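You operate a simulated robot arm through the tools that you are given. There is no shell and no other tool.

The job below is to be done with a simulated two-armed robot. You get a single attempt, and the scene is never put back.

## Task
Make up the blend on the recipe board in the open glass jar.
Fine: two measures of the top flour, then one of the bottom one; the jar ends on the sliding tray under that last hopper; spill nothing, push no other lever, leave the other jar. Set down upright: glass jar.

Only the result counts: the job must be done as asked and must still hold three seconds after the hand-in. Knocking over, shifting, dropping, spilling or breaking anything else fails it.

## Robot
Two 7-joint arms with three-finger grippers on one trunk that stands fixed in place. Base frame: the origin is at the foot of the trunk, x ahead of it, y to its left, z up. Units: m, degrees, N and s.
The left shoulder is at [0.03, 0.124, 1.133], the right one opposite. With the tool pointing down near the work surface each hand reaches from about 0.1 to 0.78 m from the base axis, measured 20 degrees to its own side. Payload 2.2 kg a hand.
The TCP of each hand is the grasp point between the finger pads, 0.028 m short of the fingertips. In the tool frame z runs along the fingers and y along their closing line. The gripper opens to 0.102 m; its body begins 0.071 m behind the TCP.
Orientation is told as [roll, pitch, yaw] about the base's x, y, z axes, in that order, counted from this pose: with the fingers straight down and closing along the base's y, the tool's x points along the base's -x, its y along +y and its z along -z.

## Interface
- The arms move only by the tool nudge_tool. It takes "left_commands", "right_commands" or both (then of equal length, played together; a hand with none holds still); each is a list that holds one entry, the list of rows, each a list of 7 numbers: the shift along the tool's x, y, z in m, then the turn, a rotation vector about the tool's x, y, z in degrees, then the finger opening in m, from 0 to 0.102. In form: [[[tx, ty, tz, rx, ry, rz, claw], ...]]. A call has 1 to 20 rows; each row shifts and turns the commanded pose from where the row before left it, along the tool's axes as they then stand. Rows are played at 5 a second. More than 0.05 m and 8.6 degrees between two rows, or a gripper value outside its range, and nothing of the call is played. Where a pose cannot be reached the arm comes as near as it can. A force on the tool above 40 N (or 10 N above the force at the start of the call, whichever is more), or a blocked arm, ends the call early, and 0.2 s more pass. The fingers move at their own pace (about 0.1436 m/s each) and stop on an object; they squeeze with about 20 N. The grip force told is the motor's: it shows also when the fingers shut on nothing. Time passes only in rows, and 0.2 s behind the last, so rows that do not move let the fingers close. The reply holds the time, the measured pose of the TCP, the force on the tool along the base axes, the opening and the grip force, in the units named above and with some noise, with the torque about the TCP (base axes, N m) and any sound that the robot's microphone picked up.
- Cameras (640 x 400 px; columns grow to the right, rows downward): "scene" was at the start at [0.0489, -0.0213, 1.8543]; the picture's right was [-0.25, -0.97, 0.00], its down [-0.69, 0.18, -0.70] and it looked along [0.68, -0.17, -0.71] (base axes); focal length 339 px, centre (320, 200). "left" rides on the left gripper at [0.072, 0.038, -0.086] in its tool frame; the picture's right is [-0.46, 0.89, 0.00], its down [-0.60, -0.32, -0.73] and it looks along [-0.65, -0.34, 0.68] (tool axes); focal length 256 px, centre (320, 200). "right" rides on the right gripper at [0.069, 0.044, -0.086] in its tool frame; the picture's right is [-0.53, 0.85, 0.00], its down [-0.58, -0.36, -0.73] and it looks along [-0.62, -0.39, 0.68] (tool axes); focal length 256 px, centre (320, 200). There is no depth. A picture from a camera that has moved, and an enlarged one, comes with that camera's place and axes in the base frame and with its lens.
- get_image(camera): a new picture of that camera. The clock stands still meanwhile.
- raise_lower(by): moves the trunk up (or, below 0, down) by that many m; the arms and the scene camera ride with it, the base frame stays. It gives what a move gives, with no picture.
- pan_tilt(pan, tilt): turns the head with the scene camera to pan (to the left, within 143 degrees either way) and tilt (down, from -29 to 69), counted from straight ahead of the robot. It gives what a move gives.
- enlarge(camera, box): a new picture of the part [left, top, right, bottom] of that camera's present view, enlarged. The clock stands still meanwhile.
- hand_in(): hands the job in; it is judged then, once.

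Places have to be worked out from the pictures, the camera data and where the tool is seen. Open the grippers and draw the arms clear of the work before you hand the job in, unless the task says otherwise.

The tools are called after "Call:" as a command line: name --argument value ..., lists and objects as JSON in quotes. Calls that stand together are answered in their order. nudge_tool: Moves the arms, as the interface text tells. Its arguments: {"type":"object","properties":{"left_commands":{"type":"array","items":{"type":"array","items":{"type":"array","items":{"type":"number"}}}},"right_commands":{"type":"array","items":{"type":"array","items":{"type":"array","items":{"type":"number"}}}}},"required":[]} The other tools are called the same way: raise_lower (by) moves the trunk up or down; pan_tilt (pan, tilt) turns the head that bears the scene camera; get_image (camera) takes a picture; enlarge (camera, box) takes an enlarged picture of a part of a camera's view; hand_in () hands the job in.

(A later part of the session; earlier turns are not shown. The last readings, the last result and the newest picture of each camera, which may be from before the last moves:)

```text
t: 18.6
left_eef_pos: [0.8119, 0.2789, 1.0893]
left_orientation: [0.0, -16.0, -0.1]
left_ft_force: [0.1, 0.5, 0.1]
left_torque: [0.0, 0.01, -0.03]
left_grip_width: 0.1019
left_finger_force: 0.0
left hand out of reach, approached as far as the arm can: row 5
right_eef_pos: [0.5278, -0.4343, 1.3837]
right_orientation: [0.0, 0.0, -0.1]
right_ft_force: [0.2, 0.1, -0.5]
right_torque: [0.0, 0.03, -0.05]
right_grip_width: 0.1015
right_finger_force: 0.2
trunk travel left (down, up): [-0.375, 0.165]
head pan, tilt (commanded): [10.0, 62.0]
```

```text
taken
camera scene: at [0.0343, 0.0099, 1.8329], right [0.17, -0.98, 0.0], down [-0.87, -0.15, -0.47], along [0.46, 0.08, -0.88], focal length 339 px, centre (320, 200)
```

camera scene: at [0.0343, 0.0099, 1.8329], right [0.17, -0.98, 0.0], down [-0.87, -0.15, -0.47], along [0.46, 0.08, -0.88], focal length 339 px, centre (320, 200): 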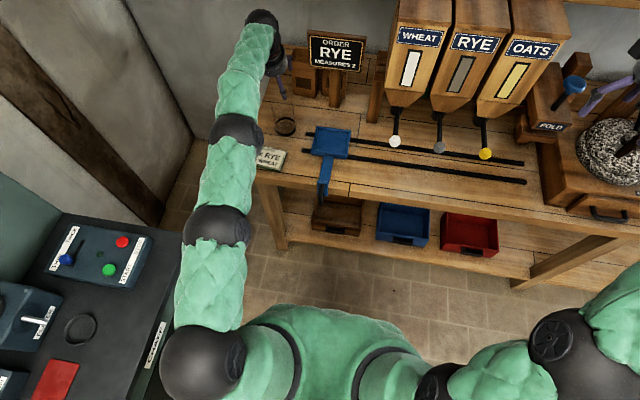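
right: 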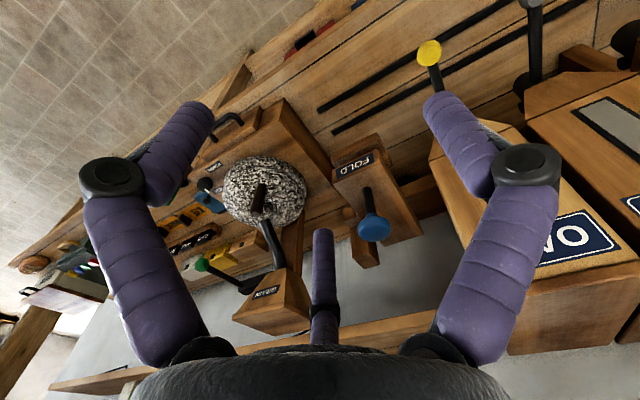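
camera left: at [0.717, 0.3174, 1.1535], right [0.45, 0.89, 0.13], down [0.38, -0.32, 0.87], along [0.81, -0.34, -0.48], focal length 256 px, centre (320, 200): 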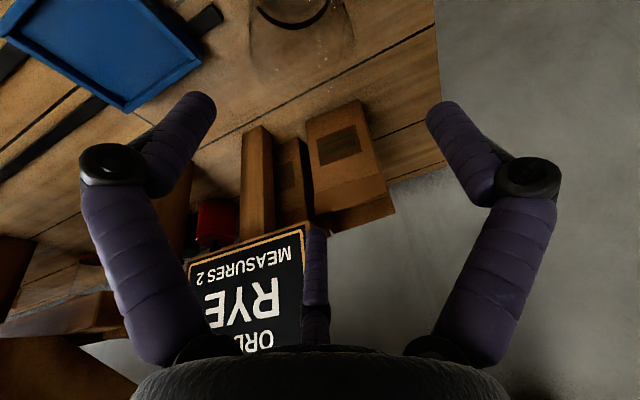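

From these limits I estimate the reach pivot at z≈1.26 and length 0.74, so lowering the trunk ~0.12 with ~20° tilt reaches the jar, and the tray is reachable nearly vertical. First I back both hands away so that they clear everything when the trunk goes down.

Call:
nudge_tool --left_commands '[[[0.0171, 0, -0.0309, 0, 0, 0, 0.102], [0.0171, 0, -0.0309, 0, 0, 0, 0.102], [0.0171, 0, -0.0309, 0, 0, 0, 0.102], [0.0171, 0, -0.0309, 0, 0, 0, 0.102]]]' --right_commands '[[[0.04, 0, 0, 0, 0, 0, 0.102], [0.04, 0, 0, 0, 0, 0, 0.102], [0.04, 0, 0, 0, 0, 0, 0.102], [0.04, 0, 0, 0, 0, 0, 0.102]]]'

Call:
pan_tilt --pan 5 --tilt 48

Call:
get_image --camera "scene"

```text
t: 19.6
left_eef_pos: [0.7063, 0.2802, 1.1935]
left_orientation: [0.0, -16.2, 0.1]
left_ft_force: [-1.0, 0.2, 0.0]
left_torque: [-0.04, -0.07, 0.04]
left_grip_width: 0.1019
left_finger_force: 0.1
right_eef_pos: [0.3646, -0.4334, 1.3826]
right_orientation: [0.0, -0.2, 0.0]
right_ft_force: [-0.4, 0.5, 0.1]
right_torque: [-0.01, -0.08, 0.02]
right_grip_width: 0.1019
right_finger_force: 0.1
trunk travel left (down, up): [-0.375, 0.165]
head pan, tilt (commanded): [10.0, 62.0]
```

```text
t: 20.3
left_eef_pos: [0.7118, 0.2789, 1.1898]
left_orientation: [0.1, -16.0, 0.0]
left_ft_force: [-0.3, 0.3, 1.2]
left_torque: [0.02, 0.03, -0.01]
left_grip_width: 0.102
left_finger_force: 0.1
right_eef_pos: [0.37, -0.4353, 1.3825]
right_orientation: [0.1, 0.1, -0.1]
right_ft_force: [-0.5, -0.2, -0.4]
right_torque: [0.0, 0.02, -0.02]
right_grip_width: 0.1019
right_finger_force: 0.0
trunk travel left (down, up): [-0.375, 0.165]
head pan, tilt (commanded): [5.0, 48.0]
```

```text
taken
camera scene: at [0.0497, 0.0057, 1.8503], right [0.09, -1.0, 0.0], down [-0.74, -0.06, -0.67], along [0.67, 0.06, -0.74], focal length 339 px, centre (320, 200)
```

scene: 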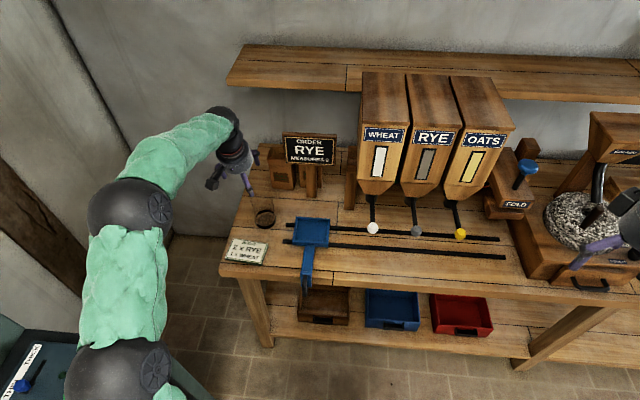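

Both hands are clear. I lower the trunk by 0.12 m.

Call:
raise_lower --by -0.12

Call:
get_image --camera "scene"

Call:
get_image --camera "left"

```text
t: 21.8
left_eef_pos: [0.7119, 0.2789, 1.0706]
left_orientation: [0.0, -16.0, 0.0]
left_ft_force: [-1.0, 0.0, -0.2]
left_torque: [0.01, -0.01, -0.05]
left_grip_width: 0.1019
left_finger_force: 0.1
right_eef_pos: [0.3689, -0.4328, 1.262]
right_orientation: [0.0, 0.0, 0.0]
right_ft_force: [-0.5, -0.4, -0.2]
right_torque: [-0.02, 0.01, -0.02]
right_grip_width: 0.1019
right_finger_force: 0.2
trunk travel left (down, up): [-0.255, 0.285]
head pan, tilt (commanded): [5.0, 48.0]
```

```text
taken
camera scene: at [0.0485, 0.0058, 1.7306], right [0.09, -1.0, 0.0], down [-0.74, -0.06, -0.67], along [0.67, 0.06, -0.74], focal length 339 px, centre (320, 200)
```

scene: 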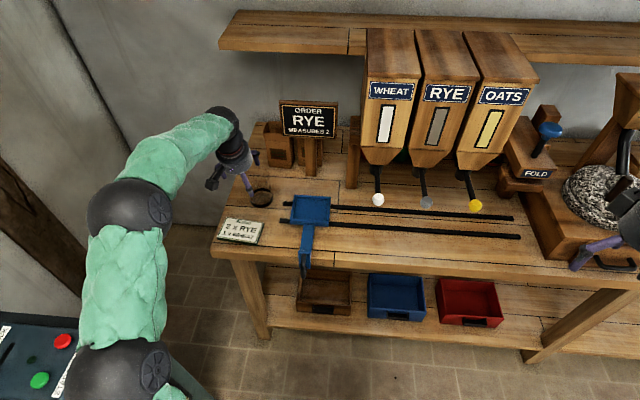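

```text
taken
camera left: at [0.617, 0.3172, 1.1352], right [0.45, 0.89, 0.13], down [0.38, -0.32, 0.87], along [0.81, -0.34, -0.48], focal length 256 px, centre (320, 200)
```

left: 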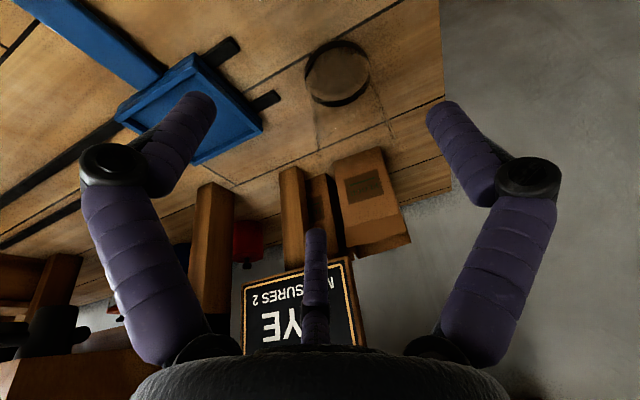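

Now I take enlarged views of the jar from both cameras at this new height for a better fix.

Call:
enlarge --camera "scene" --box '[216, 150, 312, 210]'

Call:
enlarge --camera "left" --box '[280, 20, 440, 120]'

```text
6.67 times, centred on (264, 180) of scene
camera zoom: at [0.0485, 0.0058, 1.7306], right [0.09, -1.0, 0.0], down [-0.74, -0.06, -0.67], along [0.67, 0.06, -0.74], focal length 2259 px, centre (693, 333)
```

zoom: 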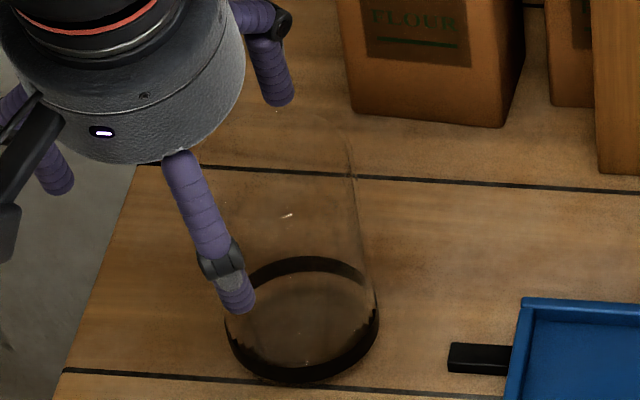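

```text
4.00 times, centred on (360, 70) of left
camera zoom: at [0.617, 0.3172, 1.1352], right [0.45, 0.89, 0.13], down [0.38, -0.32, 0.87], along [0.81, -0.34, -0.48], focal length 1024 px, centre (160, 720)
```

zoom: 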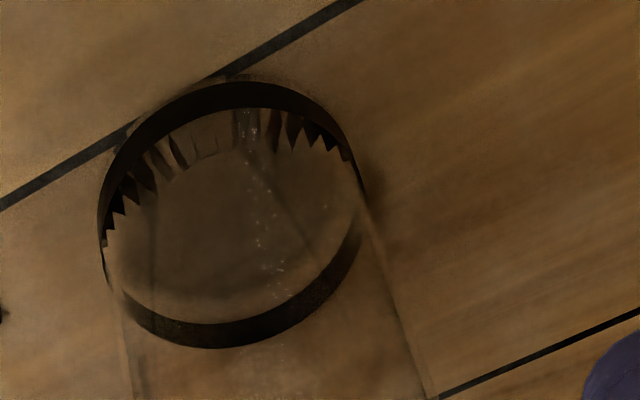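

The jar axis is at about (0.821, 0.2795), diameter ≈0.082, rim z≈0.985. I tilt to 20.5° and move above the jar at z≈1.055, then check before descending.

Call:
nudge_tool --left_commands '[[[0, 0, 0, 0, -4.5, 0, 0.102], [-0.02345, -0.0004, 0.0129, 0, 0, 0, 0.102], [-0.02345, -0.0004, 0.0129, 0, 0, 0, 0.102], [-0.02345, -0.0004, 0.0129, 0, 0, 0, 0.102], [-0.02345, -0.0004, 0.0129, 0, 0, 0, 0.102], [0, 0, 0, 0, 0, 0, 0.102]]]'

Call:
enlarge --camera "scene" --box '[200, 130, 328, 210]'

Call:
get_image --camera "left"

```text
t: 23.2
left_eef_pos: [0.8163, 0.2782, 1.0545]
left_orientation: [0.0, -20.6, 0.0]
left_ft_force: [-0.1, 0.0, 0.1]
left_torque: [0.0, 0.01, 0.04]
left_grip_width: 0.102
left_finger_force: 0.1
right_eef_pos: [0.3678, -0.4348, 1.2625]
right_orientation: [0.1, 0.1, 0.0]
right_ft_force: [-0.6, 0.1, -0.2]
right_torque: [-0.01, 0.02, 0.02]
right_grip_width: 0.1019
right_finger_force: 0.0
trunk travel left (down, up): [-0.255, 0.285]
head pan, tilt (commanded): [5.0, 48.0]
```

```text
5.00 times, centred on (264, 170) of scene
camera zoom: at [0.0473, 0.0059, 1.7305], right [0.09, -1.0, 0.0], down [-0.74, -0.06, -0.67], along [0.67, 0.06, -0.74], focal length 1694 px, centre (600, 350)
```

zoom: 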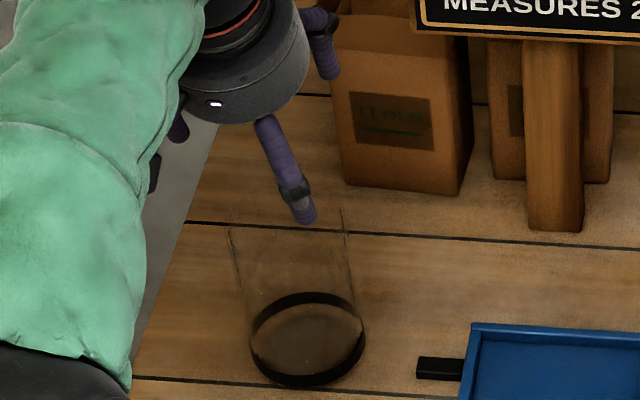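

```text
taken
camera left: at [0.7176, 0.316, 1.1122], right [0.44, 0.89, 0.16], down [0.31, -0.32, 0.9], along [0.85, -0.34, -0.41], focal length 256 px, centre (320, 200)
```

left: 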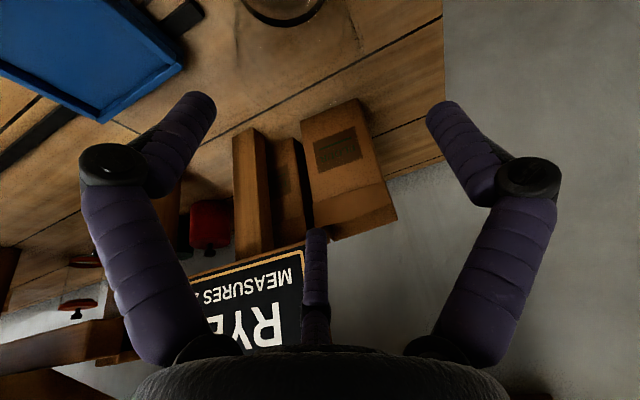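

The fingertip model matches the picture (B fingertip predicted and seen at the same pixel). To fix the jar's position better before descending, I bring the right hand's camera round for a second viewpoint from the front.

Call:
nudge_tool --right_commands '[[[-0.01, 0.044, 0.0138, 0, 0, 0, 0.06], [-0.01, 0.044, 0.0138, 0, 0, 0, 0.06], [-0.01, 0.044, 0.0138, 0, 0, 0, 0.06], [-0.01, 0.044, 0.0138, 0, 0, 0, 0.06], [-0.01, 0.044, 0.0138, 0, 0, 0, 0.06], [-0.01, 0.044, 0.0138, 0, 0, 0, 0.06], [-0.01, 0.044, 0.0138, 0, 0, 0, 0.06], [-0.01, 0.044, 0.0138, 0, 0, 0, 0.06], [0, 0, 0, 0, 0, -8, 0.06], [0, 0, 0, 0, 0, -8, 0.06], [0, 0, 0, 0, 0, -8, 0.06], [0, 0, 0, 0, 0, -8, 0.06], [0, 0, 0, 0, 0, -8, 0.06], [0, 0, 0, 0, 0, -8, 0.06], [0, 0, 0, 0, 0, -8, 0.06], [0, 0, 0, 0, 0, -8, 0.06]]]'

Call:
get_image --camera "right"

Call:
get_image --camera "scene"

```text
t: 26.6
left_eef_pos: [0.8167, 0.2771, 1.0528]
left_orientation: [0.0, -20.5, 0.0]
left_ft_force: [0.0, -0.4, -0.6]
left_torque: [-0.02, 0.02, -0.01]
left_grip_width: 0.1018
left_finger_force: 0.1
right_eef_pos: [0.4477, -0.0824, 1.1525]
right_orientation: [0.0, 0.0, 64.0]
right_ft_force: [-0.2, -0.1, -0.7]
right_torque: [0.0, 0.03, 0.02]
right_grip_width: 0.0601
right_finger_force: 0.1
trunk travel left (down, up): [-0.255, 0.285]
head pan, tilt (commanded): [5.0, 48.0]
```

```text
taken
camera right: at [0.3783, -0.1246, 1.2381], right [-0.53, 0.85, 0.0], down [0.58, 0.36, 0.73], along [0.62, 0.39, -0.68], focal length 256 px, centre (320, 200)
```

right: 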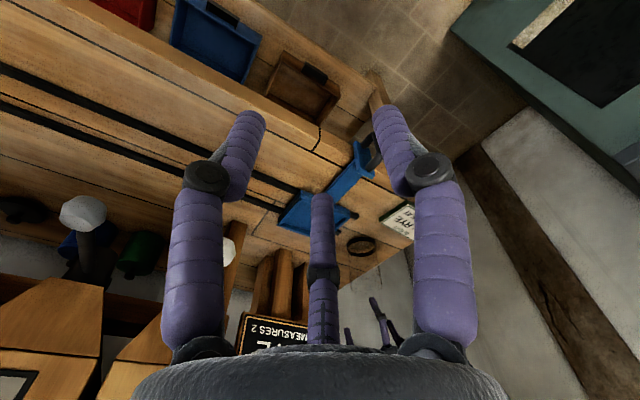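

```text
taken
camera scene: at [0.0488, 0.0058, 1.7304], right [0.09, -1.0, 0.0], down [-0.74, -0.06, -0.67], along [0.67, 0.06, -0.74], focal length 339 px, centre (320, 200)
```

scene: 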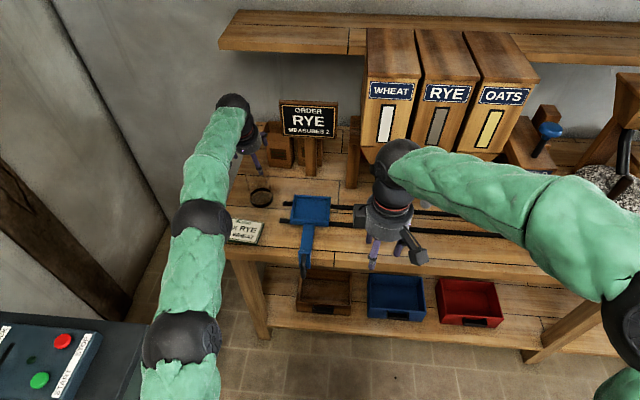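

The right camera sees the jar and the left fingers in the same frame. I'll enlarge that part.

Call:
enlarge --camera "right" --box '[330, 215, 426, 275]'

Call:
enlarge --camera "right" --box '[330, 225, 426, 345]'

```text
6.67 times, centred on (378, 245) of right
camera zoom: at [0.3783, -0.1246, 1.2381], right [-0.53, 0.85, 0.0], down [0.58, 0.36, 0.73], along [0.62, 0.39, -0.68], focal length 1707 px, centre (-67, -100)
```

zoom: 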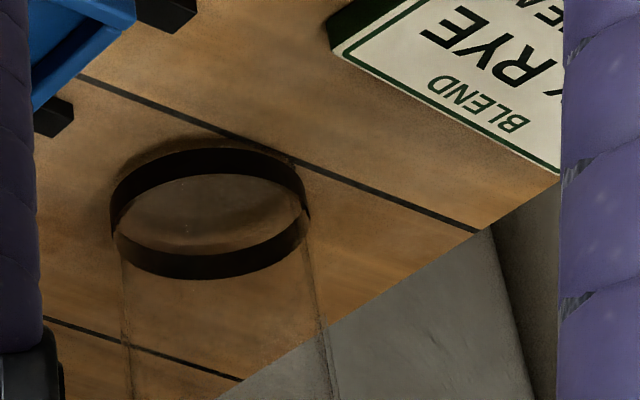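

```text
3.33 times, centred on (378, 285) of right
camera zoom: at [0.3783, -0.1246, 1.2381], right [-0.53, 0.85, 0.0], down [0.58, 0.36, 0.73], along [0.62, 0.39, -0.68], focal length 853 px, centre (127, -83)
```

zoom: 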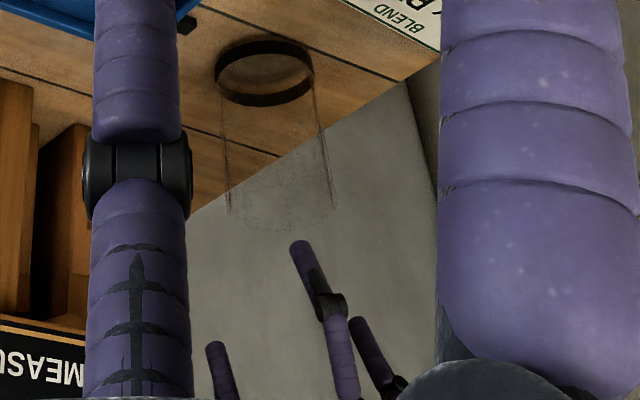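

Triangulating with all views, the jar axis is at ≈(0.8185, 0.278), table ≈0.857 and rim ≈0.983. The fingers are well centred; I descend slowly to z≈0.99 and watch the forces.

Call:
nudge_tool --left_commands '[[[0.0009, -0.0015, -0.0003, 0, 0, 0, 0.102], [0.0035, 0, 0.0094, 0, 0, 0, 0.102], [0.0035, 0, 0.0094, 0, 0, 0, 0.102], [0.0035, 0, 0.0094, 0, 0, 0, 0.102], [0.0035, 0, 0.0094, 0, 0, 0, 0.102], [0.0035, 0, 0.0094, 0, 0, 0, 0.102], [0.0035, 0, 0.0094, 0, 0, 0, 0.102], [0, 0, 0, 0, 0, 0, 0.102]]]'

Call:
enlarge --camera "right" --box '[330, 225, 426, 345]'

Call:
enlarge --camera "scene" --box '[216, 150, 312, 210]'

```text
t: 28.4
left_eef_pos: [0.8168, 0.2757, 0.9948]
left_orientation: [0.0, -20.5, 0.0]
left_ft_force: [0.1, -0.2, 0.2]
left_torque: [0.0, 0.01, 0.0]
left_grip_width: 0.102
left_finger_force: 0.1
right_eef_pos: [0.4483, -0.0808, 1.1522]
right_orientation: [-0.1, 0.0, 64.0]
right_ft_force: [-0.2, 0.0, 0.2]
right_torque: [0.03, 0.0, 0.02]
right_grip_width: 0.0601
right_finger_force: 0.0
trunk travel left (down, up): [-0.255, 0.285]
head pan, tilt (commanded): [5.0, 48.0]
```

```text
3.33 times, centred on (378, 285) of right
camera zoom: at [0.3782, -0.1245, 1.2383], right [-0.53, 0.85, 0.0], down [0.58, 0.36, 0.73], along [0.62, 0.38, -0.68], focal length 853 px, centre (127, -83)
```

zoom: 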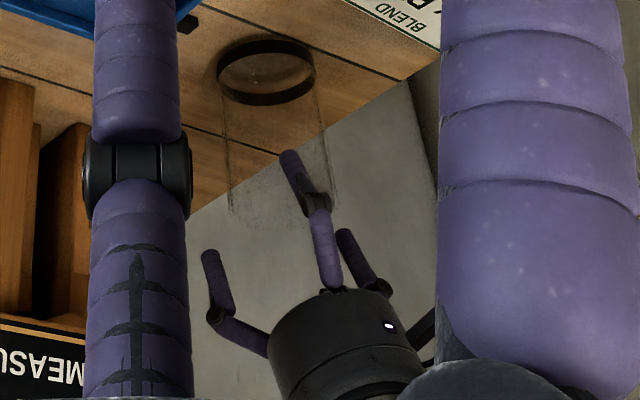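

```text
6.67 times, centred on (264, 180) of scene
camera zoom: at [0.0487, 0.0058, 1.7304], right [0.09, -1.0, 0.0], down [-0.74, -0.06, -0.67], along [0.67, 0.06, -0.74], focal length 2259 px, centre (693, 333)
```

zoom: 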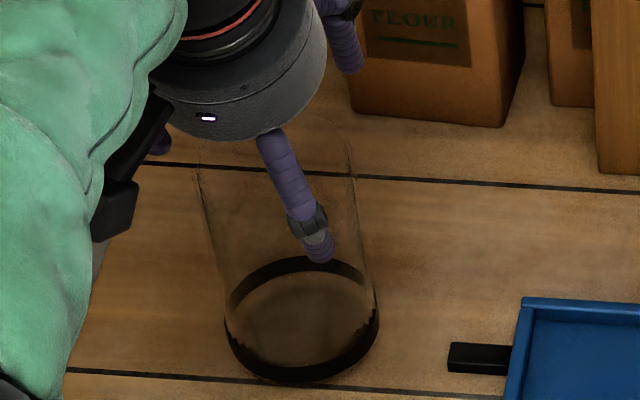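

No contact so far and fingers straddle the jar as planned. I continue down to z≈0.937.

Call:
nudge_tool --left_commands '[[[0.0041, 0, 0.0109, 0, 0, 0, 0.102], [0.0041, 0, 0.0109, 0, 0, 0, 0.102], [0.0041, 0, 0.0109, 0, 0, 0, 0.102], [0.0041, 0, 0.0109, 0, 0, 0, 0.102], [0.0041, 0, 0.0109, 0, 0, 0, 0.102], [0, 0, 0, 0, 0, 0, 0.102]]]'

Call:
enlarge --camera "right" --box '[330, 215, 426, 315]'

Call:
enlarge --camera "scene" --box '[216, 150, 312, 210]'

Call:
get_image --camera "left"

```text
t: 29.8
left_eef_pos: [0.8159, 0.276, 0.9367]
left_orientation: [0.1, -20.5, -0.1]
left_ft_force: [0.6, 0.0, -0.1]
left_torque: [0.0, -0.04, -0.03]
left_grip_width: 0.102
left_finger_force: 0.0
right_eef_pos: [0.4474, -0.0813, 1.1528]
right_orientation: [0.0, 0.1, 64.0]
right_ft_force: [-0.8, 0.4, 0.8]
right_torque: [0.01, 0.02, 0.01]
right_grip_width: 0.0601
right_finger_force: 0.1
trunk travel left (down, up): [-0.255, 0.285]
head pan, tilt (commanded): [5.0, 48.0]
```

```text
4.00 times, centred on (378, 265) of right
camera zoom: at [0.3781, -0.1245, 1.2383], right [-0.53, 0.85, 0.0], down [0.58, 0.36, 0.73], along [0.62, 0.38, -0.68], focal length 1024 px, centre (88, -60)
```

zoom: 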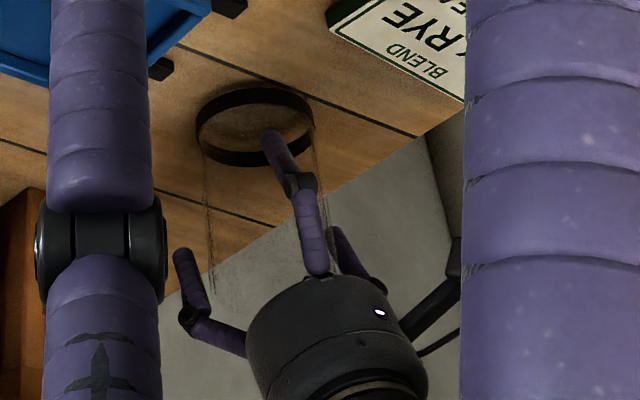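

```text
6.67 times, centred on (264, 180) of scene
camera zoom: at [0.0486, 0.0058, 1.7304], right [0.09, -1.0, 0.0], down [-0.74, -0.06, -0.67], along [0.67, 0.06, -0.74], focal length 2259 px, centre (693, 333)
```

zoom: 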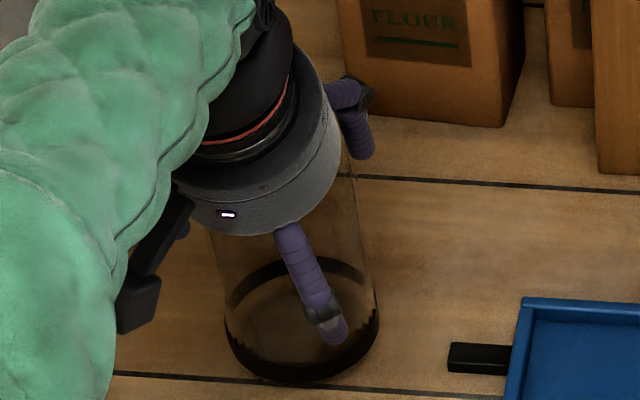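

```text
taken
camera left: at [0.7168, 0.3146, 0.9932], right [0.44, 0.89, 0.16], down [0.31, -0.32, 0.9], along [0.85, -0.34, -0.41], focal length 256 px, centre (320, 200)
```

left: 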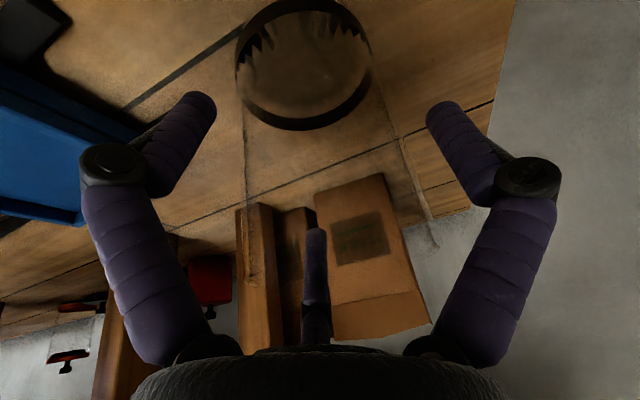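

The jar is inside the three open fingers with no contact. I close slowly in stages and watch for contact.

Call:
nudge_tool --left_commands '[[[0, 0, 0, 0, 0, 0, 0.098], [0, 0, 0, 0, 0, 0, 0.095], [0, 0, 0, 0, 0, 0, 0.092], [0, 0, 0, 0, 0, 0, 0.09], [0, 0, 0, 0, 0, 0, 0.09]]]'

Call:
enlarge --camera "scene" --box '[216, 150, 312, 210]'

Call:
get_image --camera "left"

```text
t: 31.0
left_eef_pos: [0.8162, 0.275, 0.9356]
left_orientation: [0.0, -20.5, 0.0]
left_ft_force: [0.6, -0.2, 0.8]
left_torque: [-0.01, 0.01, 0.03]
left_grip_width: 0.0915
left_finger_force: 0.9
right_eef_pos: [0.4481, -0.0817, 1.1523]
right_orientation: [0.0, 0.0, 64.0]
right_ft_force: [0.1, -0.5, 0.1]
right_torque: [0.03, -0.02, 0.02]
right_grip_width: 0.06
right_finger_force: 0.1
trunk travel left (down, up): [-0.255, 0.285]
head pan, tilt (commanded): [5.0, 48.0]
```

```text
6.67 times, centred on (264, 180) of scene
camera zoom: at [0.0488, 0.0056, 1.7304], right [0.09, -1.0, 0.0], down [-0.74, -0.06, -0.67], along [0.67, 0.06, -0.74], focal length 2259 px, centre (693, 333)
```

zoom: 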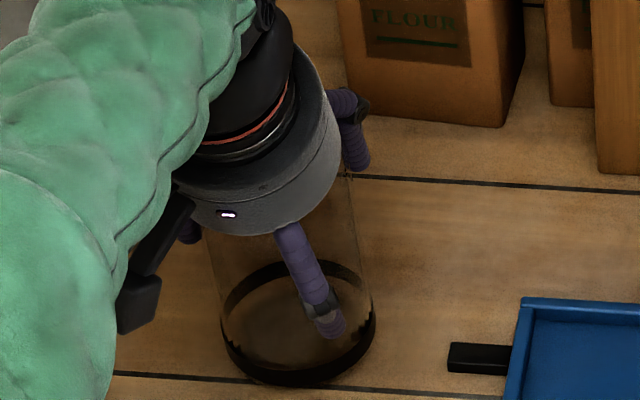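

```text
taken
camera left: at [0.7169, 0.3144, 0.9932], right [0.44, 0.89, 0.16], down [0.31, -0.32, 0.9], along [0.85, -0.34, -0.41], focal length 256 px, centre (320, 200)
```

left: 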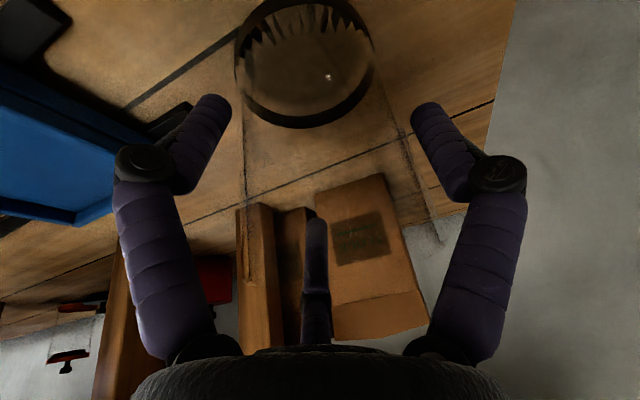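

Light contact at 0.0915 and the jar is still upright. Rather than squeeze at this tilt, I'll loosen slightly and drag the caged jar slowly toward me along the table while reducing the tilt, then grip it nearly vertically.

Call:
nudge_tool --left_commands '[[[0, 0, 0, 0, 0, 0, 0.095], [0.00375, 0, -0.0014, 0, 1, 0, 0.095], [0.00377, 0, -0.00134, 0, 1, 0, 0.095], [0.00379, 0, -0.00127, 0, 1, 0, 0.095], [0.00381, 0, -0.0012, 0, 1, 0, 0.095], [0, 0, 0, 0, 0, 0, 0.095]]]'

Call:
enlarge --camera "scene" --box '[216, 150, 312, 210]'

Call:
get_image --camera "left"

Call:
enlarge --camera "right" --box '[330, 215, 426, 315]'

```text
t: 32.4
left_eef_pos: [0.7991, 0.2759, 0.9359]
left_orientation: [0.0, -16.5, 0.0]
left_ft_force: [0.1, -1.5, 0.4]
left_torque: [0.0, 0.0, -0.02]
left_grip_width: 0.0957
left_finger_force: 0.8
right_eef_pos: [0.4481, -0.0828, 1.1529]
right_orientation: [0.0, 0.0, 64.0]
right_ft_force: [0.0, 0.3, -0.5]
right_torque: [0.0, 0.02, 0.01]
right_grip_width: 0.0603
right_finger_force: 0.0
trunk travel left (down, up): [-0.255, 0.285]
head pan, tilt (commanded): [5.0, 48.0]
```

```text
6.67 times, centred on (264, 180) of scene
camera zoom: at [0.0489, 0.0057, 1.7304], right [0.09, -1.0, 0.0], down [-0.74, -0.06, -0.67], along [0.67, 0.06, -0.74], focal length 2259 px, centre (693, 333)
```

zoom: 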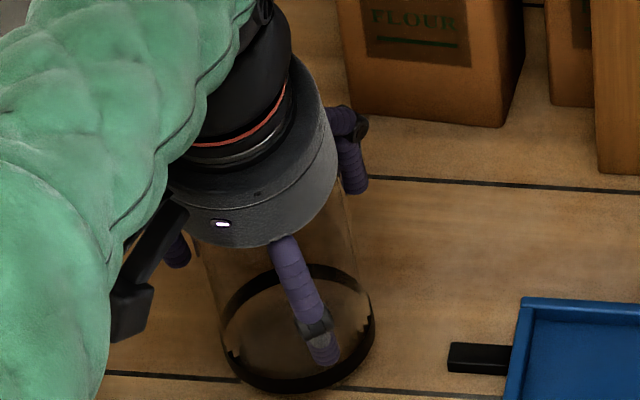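

```text
taken
camera left: at [0.7049, 0.3139, 0.9993], right [0.45, 0.89, 0.13], down [0.37, -0.32, 0.87], along [0.81, -0.34, -0.47], focal length 256 px, centre (320, 200)
```

left: 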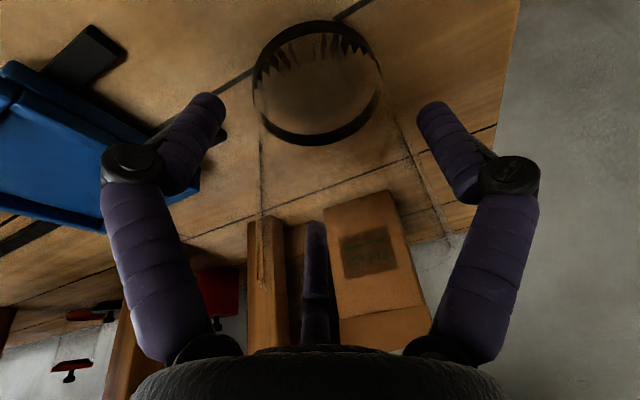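

```text
4.00 times, centred on (378, 265) of right
camera zoom: at [0.3783, -0.1245, 1.2382], right [-0.53, 0.85, 0.0], down [0.58, 0.36, 0.73], along [0.62, 0.38, -0.68], focal length 1024 px, centre (88, -60)
```

zoom: 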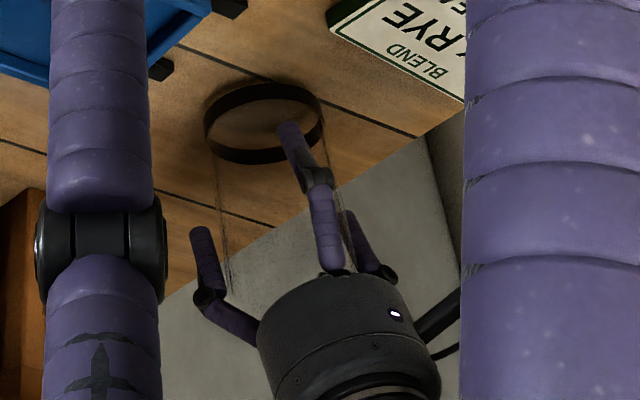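

The jar is sliding upright with very small forces. I continue the slow drag with decreasing tilt.

Call:
nudge_tool --left_commands '[[[0.00384, 0, -0.00114, 0, 1, 0, 0.095], [0.00385, 0, -0.00107, 0, 1, 0, 0.095], [0.00387, 0, -0.001, 0, 1, 0, 0.095], [0.00389, 0, -0.00093, 0, 1, 0, 0.095], [0, 0, 0, 0, 0, 0, 0.095]]]'

Call:
enlarge --camera "scene" --box '[216, 150, 312, 210]'

Call:
get_image --camera "left"

Call:
enlarge --camera "right" --box '[330, 215, 426, 315]'

```text
t: 33.6
left_eef_pos: [0.7835, 0.2761, 0.9363]
left_orientation: [0.0, -12.4, 0.0]
left_ft_force: [0.7, -0.8, 0.9]
left_torque: [0.03, 0.04, 0.0]
left_grip_width: 0.0956
left_finger_force: 0.9
right_eef_pos: [0.4476, -0.0823, 1.152]
right_orientation: [0.0, 0.0, 64.0]
right_ft_force: [0.5, -0.2, -0.8]
right_torque: [-0.01, 0.01, -0.03]
right_grip_width: 0.0599
right_finger_force: 0.0
trunk travel left (down, up): [-0.255, 0.285]
head pan, tilt (commanded): [5.0, 48.0]
```

```text
6.67 times, centred on (264, 180) of scene
camera zoom: at [0.0489, 0.0057, 1.7304], right [0.09, -1.0, 0.0], down [-0.74, -0.06, -0.67], along [0.67, 0.06, -0.74], focal length 2259 px, centre (693, 333)
```

zoom: 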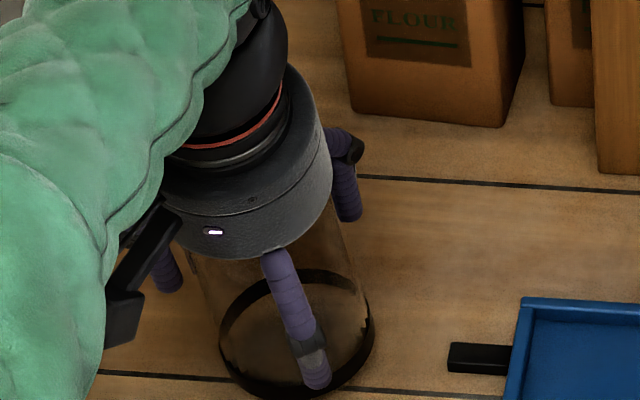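

```text
taken
camera left: at [0.6935, 0.3141, 1.0058], right [0.45, 0.89, 0.1], down [0.43, -0.32, 0.84], along [0.78, -0.34, -0.53], focal length 256 px, centre (320, 200)
```

left: 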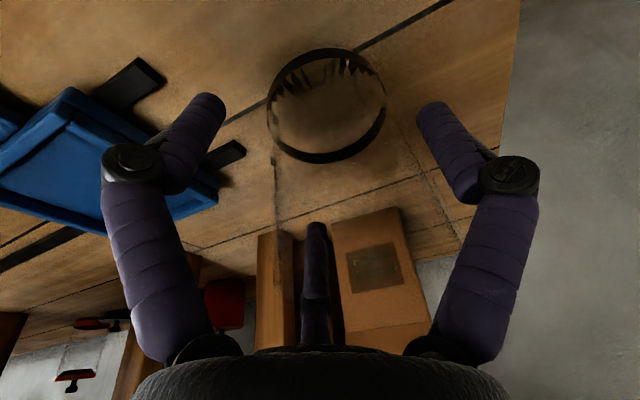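

```text
4.00 times, centred on (378, 265) of right
camera zoom: at [0.3783, -0.1245, 1.2382], right [-0.53, 0.85, 0.0], down [0.58, 0.36, 0.73], along [0.62, 0.38, -0.68], focal length 1024 px, centre (88, -60)
```

zoom: 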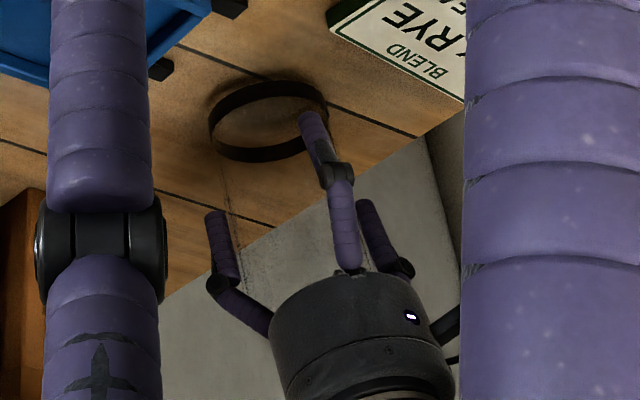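

The jar base appears to be at about (0.805, 0.279) while the hand is at 0.7835, so I check closely whether the jar is tipping.

Call:
enlarge --camera "right" --box '[350, 225, 414, 265]'

Call:
enlarge --camera "left" --box '[240, 30, 480, 180]'

Call:
enlarge --camera "scene" --box '[236, 170, 300, 210]'

```text
10.00 times, centred on (382, 245) of right
camera zoom: at [0.3783, -0.1245, 1.2382], right [-0.53, 0.85, 0.0], down [0.58, 0.36, 0.73], along [0.62, 0.38, -0.68], focal length 2560 px, centre (-300, -250)
```

zoom: 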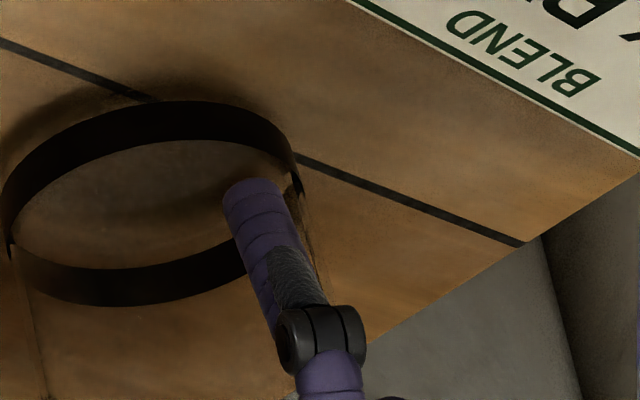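

```text
2.67 times, centred on (360, 105) of left
camera zoom: at [0.6935, 0.3141, 1.0058], right [0.45, 0.89, 0.1], down [0.43, -0.32, 0.84], along [0.78, -0.34, -0.53], focal length 683 px, centre (213, 453)
```

zoom: 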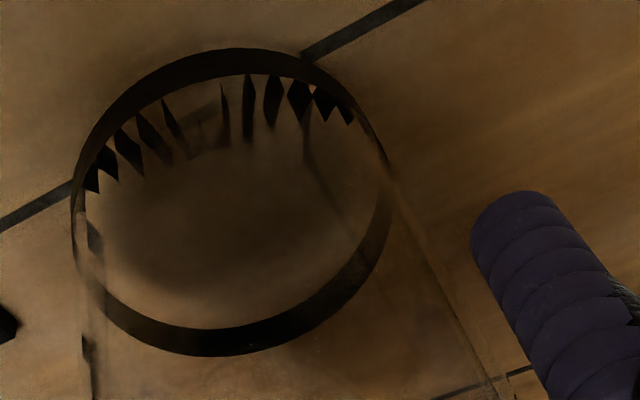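

```text
10.00 times, centred on (268, 190) of scene
camera zoom: at [0.0489, 0.0057, 1.7304], right [0.09, -1.0, 0.0], down [-0.74, -0.06, -0.67], along [0.67, 0.06, -0.74], focal length 3388 px, centre (840, 300)
```

zoom: 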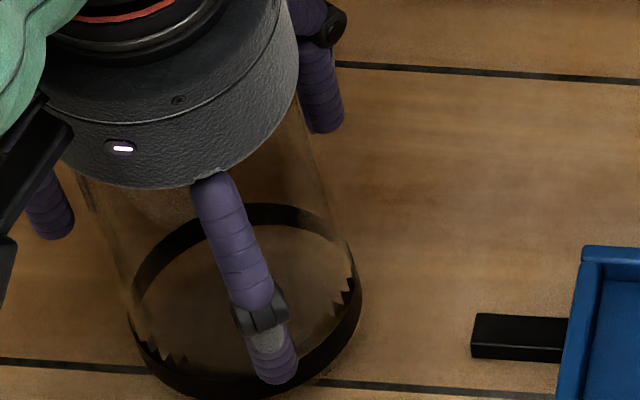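

The jar leans a few degrees toward the thumb because the far finger touches near its rim. I'll stop dragging, reduce the tool tilt to ~9.5° in place, and close gently in stages so that the fingers centre and hold it.

Call:
nudge_tool --left_commands '[[[0, 0, 0, 0, 1.5, 0, 0.095], [0, 0, 0, 0, 1.4, 0, 0.095], [0, 0, 0, 0, 0, 0, 0.093], [0, 0, 0, 0, 0, 0, 0.091], [0, 0, 0, 0, 0, 0, 0.09], [0, 0, 0, 0, 0, 0, 0.09]]]'

Call:
enlarge --camera "scene" --box '[216, 150, 312, 210]'

Call:
get_image --camera "left"

Call:
enlarge --camera "right" --box '[330, 215, 426, 315]'

```text
t: 35.0
left_eef_pos: [0.7838, 0.2755, 0.936]
left_orientation: [0.0, -9.6, 0.0]
left_ft_force: [0.5, -1.0, 0.4]
left_torque: [-0.01, -0.01, -0.03]
left_grip_width: 0.091
left_finger_force: 0.7
right_eef_pos: [0.4482, -0.0821, 1.1533]
right_orientation: [0.0, 0.1, 63.9]
right_ft_force: [-0.2, -0.4, -0.9]
right_torque: [-0.02, 0.04, 0.02]
right_grip_width: 0.0598
right_finger_force: 0.1
trunk travel left (down, up): [-0.255, 0.285]
head pan, tilt (commanded): [5.0, 48.0]
```

```text
6.67 times, centred on (264, 180) of scene
camera zoom: at [0.0489, 0.0056, 1.7304], right [0.09, -1.0, 0.0], down [-0.74, -0.06, -0.67], along [0.67, 0.06, -0.74], focal length 2259 px, centre (693, 333)
```

zoom: 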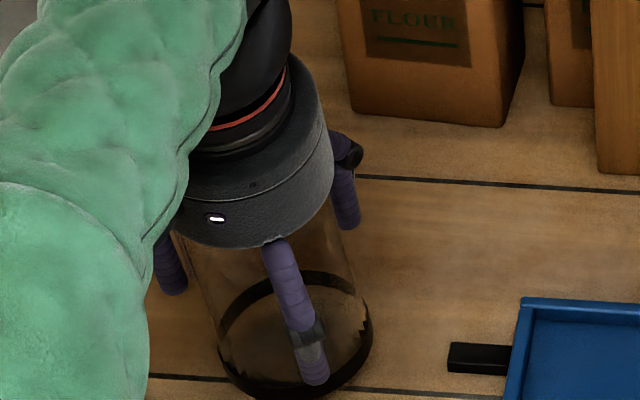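

```text
taken
camera left: at [0.6973, 0.314, 1.0104], right [0.46, 0.89, 0.08], down [0.47, -0.32, 0.82], along [0.75, -0.34, -0.56], focal length 256 px, centre (320, 200)
```

left: 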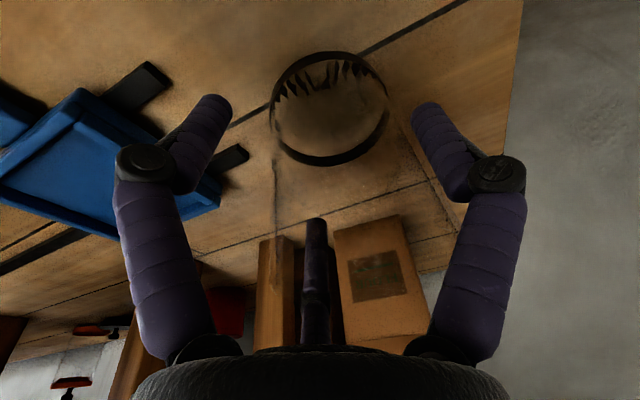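

```text
4.00 times, centred on (378, 265) of right
camera zoom: at [0.3783, -0.1246, 1.2382], right [-0.53, 0.85, 0.0], down [0.58, 0.36, 0.73], along [0.62, 0.38, -0.68], focal length 1024 px, centre (88, -60)
```

zoom: 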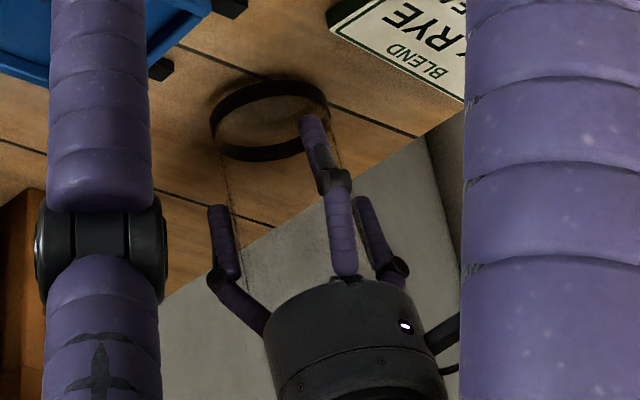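

Still a light 0.7 N contact. I continue to close in small stages.

Call:
nudge_tool --left_commands '[[[0, 0, 0, 0, 0, 0, 0.088], [0, 0, 0, 0, 0, 0, 0.087], [0, 0, 0, 0, 0, 0, 0.086], [0, 0, 0, 0, 0, 0, 0.085], [0, 0, 0, 0, 0, 0, 0.085]]]'

Call:
enlarge --camera "scene" --box '[216, 150, 312, 210]'

Call:
get_image --camera "left"

Call:
enlarge --camera "right" --box '[330, 215, 426, 315]'

```text
t: 36.2
left_eef_pos: [0.7836, 0.2765, 0.936]
left_orientation: [-0.1, -9.7, 0.1]
left_ft_force: [-0.3, 0.1, 1.4]
left_torque: [0.07, 0.04, -0.03]
left_grip_width: 0.0873
left_finger_force: 19.8
right_eef_pos: [0.4477, -0.0825, 1.1521]
right_orientation: [0.0, 0.1, 64.0]
right_ft_force: [-0.1, -0.3, -0.1]
right_torque: [0.01, 0.01, 0.01]
right_grip_width: 0.0601
right_finger_force: 0.1
trunk travel left (down, up): [-0.255, 0.285]
head pan, tilt (commanded): [5.0, 48.0]
```

```text
6.67 times, centred on (264, 180) of scene
camera zoom: at [0.0486, 0.0057, 1.7304], right [0.09, -1.0, 0.0], down [-0.74, -0.06, -0.67], along [0.67, 0.06, -0.74], focal length 2259 px, centre (693, 333)
```

zoom: 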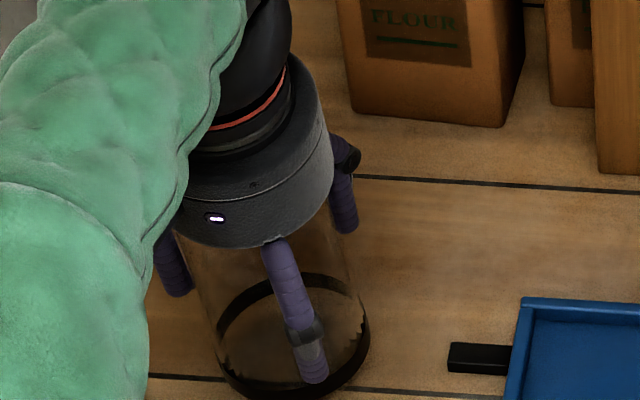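

```text
taken
camera left: at [0.6971, 0.3141, 1.0106], right [0.46, 0.89, 0.08], down [0.47, -0.32, 0.82], along [0.75, -0.34, -0.56], focal length 256 px, centre (320, 200)
```

left: 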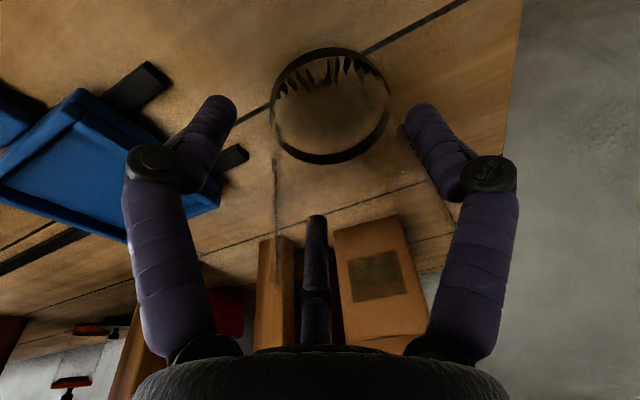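

```text
4.00 times, centred on (378, 265) of right
camera zoom: at [0.3781, -0.1246, 1.2383], right [-0.53, 0.85, 0.0], down [0.58, 0.36, 0.73], along [0.62, 0.38, -0.68], focal length 1024 px, centre (88, -60)
```

zoom: 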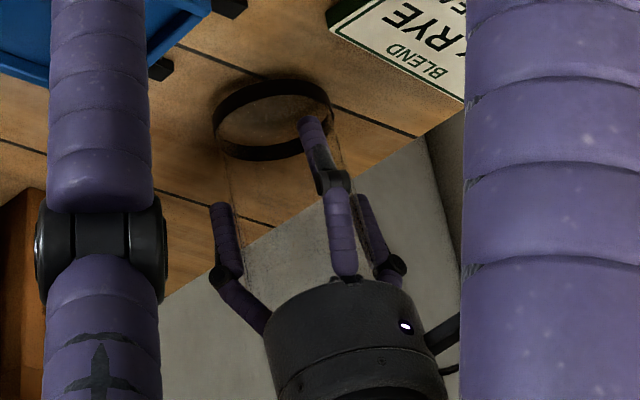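

The grip force reads 19.8 N at 0.0873, so all three fingers hold the jar. I lift it 3 cm slowly and check.

Call:
nudge_tool --left_commands '[[[0, 0, 0, 0, 0, 0, 0.08], [-0.0008, 0, -0.0049, 0, 0, 0, 0.08], [-0.0017, 0, -0.0099, 0, 0, 0, 0.08], [-0.0025, 0, -0.0148, 0, 0, 0, 0.08], [0, 0, 0, 0, 0, 0, 0.08]]]'

Call:
enlarge --camera "scene" --box '[216, 140, 312, 200]'

Call:
get_image --camera "left"

Call:
enlarge --camera "right" --box '[330, 215, 426, 315]'

```text
t: 37.4
left_eef_pos: [0.7833, 0.2745, 0.9657]
left_orientation: [-0.1, -9.5, 0.1]
left_ft_force: [0.5, -0.1, -2.8]
left_torque: [0.0, 0.05, 0.06]
left_grip_width: 0.0874
left_finger_force: 20.7
right_eef_pos: [0.4477, -0.0824, 1.1518]
right_orientation: [0.0, 0.0, 64.0]
right_ft_force: [-0.7, -0.3, 0.8]
right_torque: [0.02, 0.02, 0.0]
right_grip_width: 0.0602
right_finger_force: 0.0
trunk travel left (down, up): [-0.255, 0.285]
head pan, tilt (commanded): [5.0, 48.0]
```

```text
6.67 times, centred on (264, 170) of scene
camera zoom: at [0.0496, 0.006, 1.7304], right [0.09, -1.0, 0.0], down [-0.74, -0.06, -0.67], along [0.67, 0.06, -0.74], focal length 2259 px, centre (693, 400)
```

zoom: 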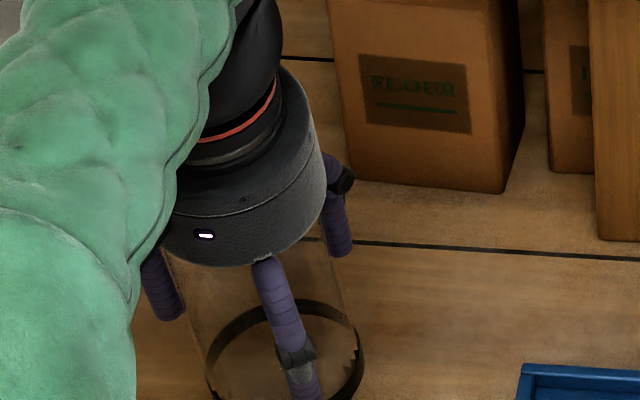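

```text
taken
camera left: at [0.6974, 0.314, 1.0406], right [0.46, 0.89, 0.08], down [0.47, -0.32, 0.82], along [0.75, -0.34, -0.57], focal length 256 px, centre (320, 200)
```

left: 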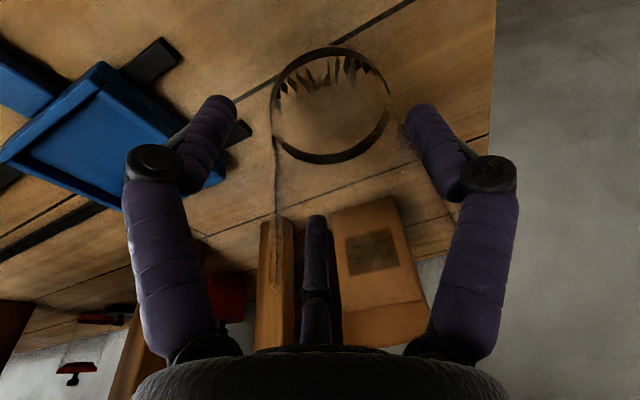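

```text
4.00 times, centred on (378, 265) of right
camera zoom: at [0.3788, -0.1244, 1.238], right [-0.53, 0.85, 0.0], down [0.58, 0.36, 0.73], along [0.62, 0.38, -0.68], focal length 1024 px, centre (88, -60)
```

zoom: 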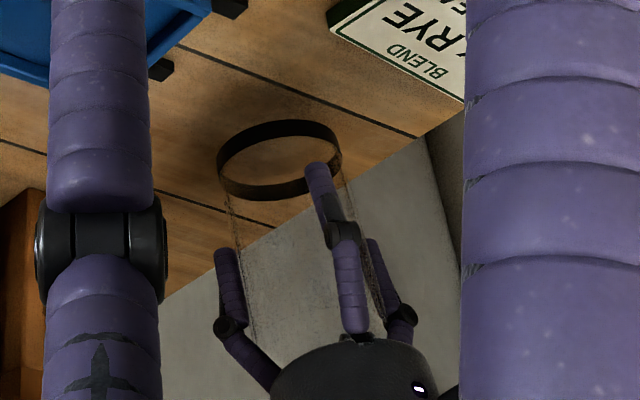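

The jar is off the table (weight ≈2.8 N) and is nearly aligned with the tool, leaning ~9.5°. I raise it to z≈0.99 and shift it over toward the tray while turning the tool near vertical; the right hand moves aside.

Call:
nudge_tool --left_commands '[[[-0.0021, 0, -0.0124, 0, 0, 0, 0.08], [-0.0021, 0, -0.0124, 0, 0, 0, 0.08], [0.0017, -0.0176, -0.0003, 0, 0.75, 0, 0.08], [0.0017, -0.0176, -0.0003, 0, 0.75, 0, 0.08], [0.0017, -0.0176, -0.0002, 0, 0.75, 0, 0.08], [0.0017, -0.0176, -0.0002, 0, 0.75, 0, 0.08], [0.0017, -0.0176, -0.0002, 0, 0.75, 0, 0.08], [0, 0, 0, 0, 0, 0, 0.08]]]' --right_commands '[[[0.036, -0.0175, 0, 0, 0, 0, 0.06], [0.036, -0.0175, 0, 0, 0, 0, 0.06], [0.036, -0.0175, 0, 0, 0, 0, 0.06], [0, 0, 0, 0, 0, 0, 0.06], [0, 0, 0, 0, 0, 0, 0.06], [0, 0, 0, 0, 0, 0, 0.06], [0, 0, 0, 0, 0, 0, 0.06], [0, 0, 0, 0, 0, 0, 0.06]]]'

Call:
get_image --camera "scene"

Call:
get_image --camera "right"

Call:
get_image --camera "left"

```text
t: 39.2
left_eef_pos: [0.7763, 0.1881, 0.9914]
left_orientation: [0.0, -5.8, 0.0]
left_ft_force: [0.8, 0.4, -3.0]
left_torque: [-0.09, 0.03, -0.01]
left_grip_width: 0.0872
left_finger_force: 20.5
right_eef_pos: [0.4483, -0.2018, 1.153]
right_orientation: [-0.1, 0.1, 64.0]
right_ft_force: [-0.3, 0.2, 0.1]
right_torque: [-0.04, -0.01, 0.0]
right_grip_width: 0.0601
right_finger_force: 0.0
trunk travel left (down, up): [-0.255, 0.285]
head pan, tilt (commanded): [5.0, 48.0]
```

```text
taken
camera scene: at [0.0491, 0.0064, 1.7304], right [0.09, -1.0, 0.0], down [-0.74, -0.07, -0.67], along [0.67, 0.06, -0.74], focal length 339 px, centre (320, 200)
```

scene: 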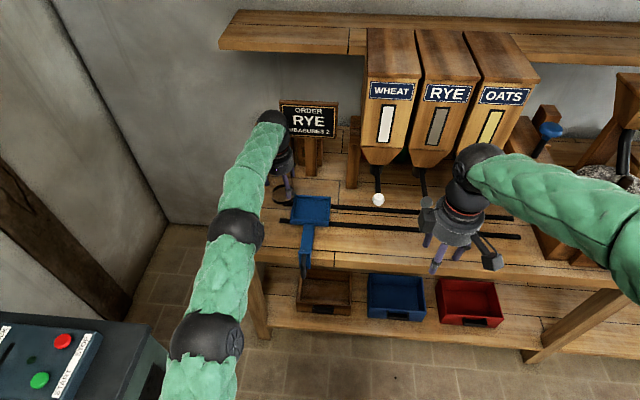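

```text
taken
camera right: at [0.3788, -0.2445, 1.2383], right [-0.53, 0.85, 0.0], down [0.58, 0.36, 0.73], along [0.62, 0.38, -0.68], focal length 256 px, centre (320, 200)
```

right: 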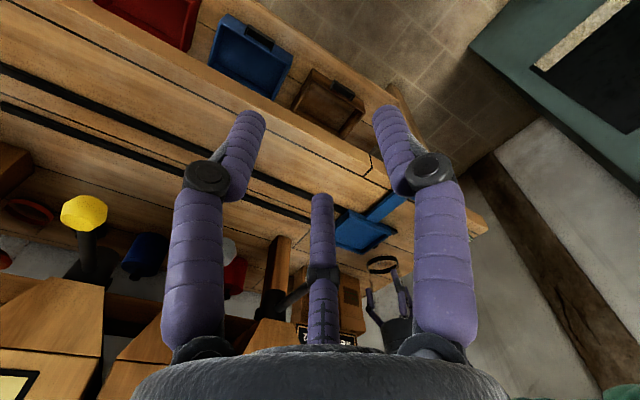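

```text
taken
camera left: at [0.6939, 0.2265, 1.0715], right [0.46, 0.89, 0.05], down [0.53, -0.32, 0.79], along [0.71, -0.34, -0.61], focal length 256 px, centre (320, 200)
```

left: 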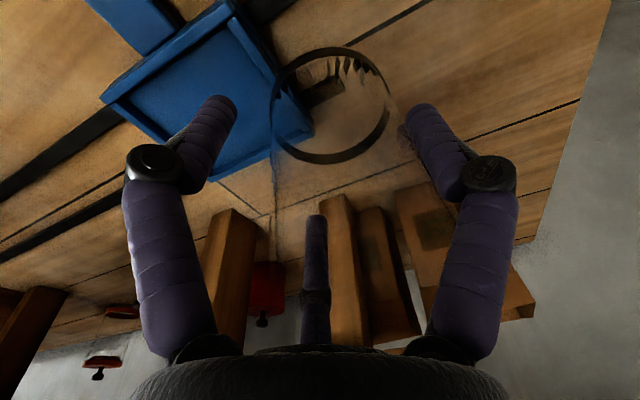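

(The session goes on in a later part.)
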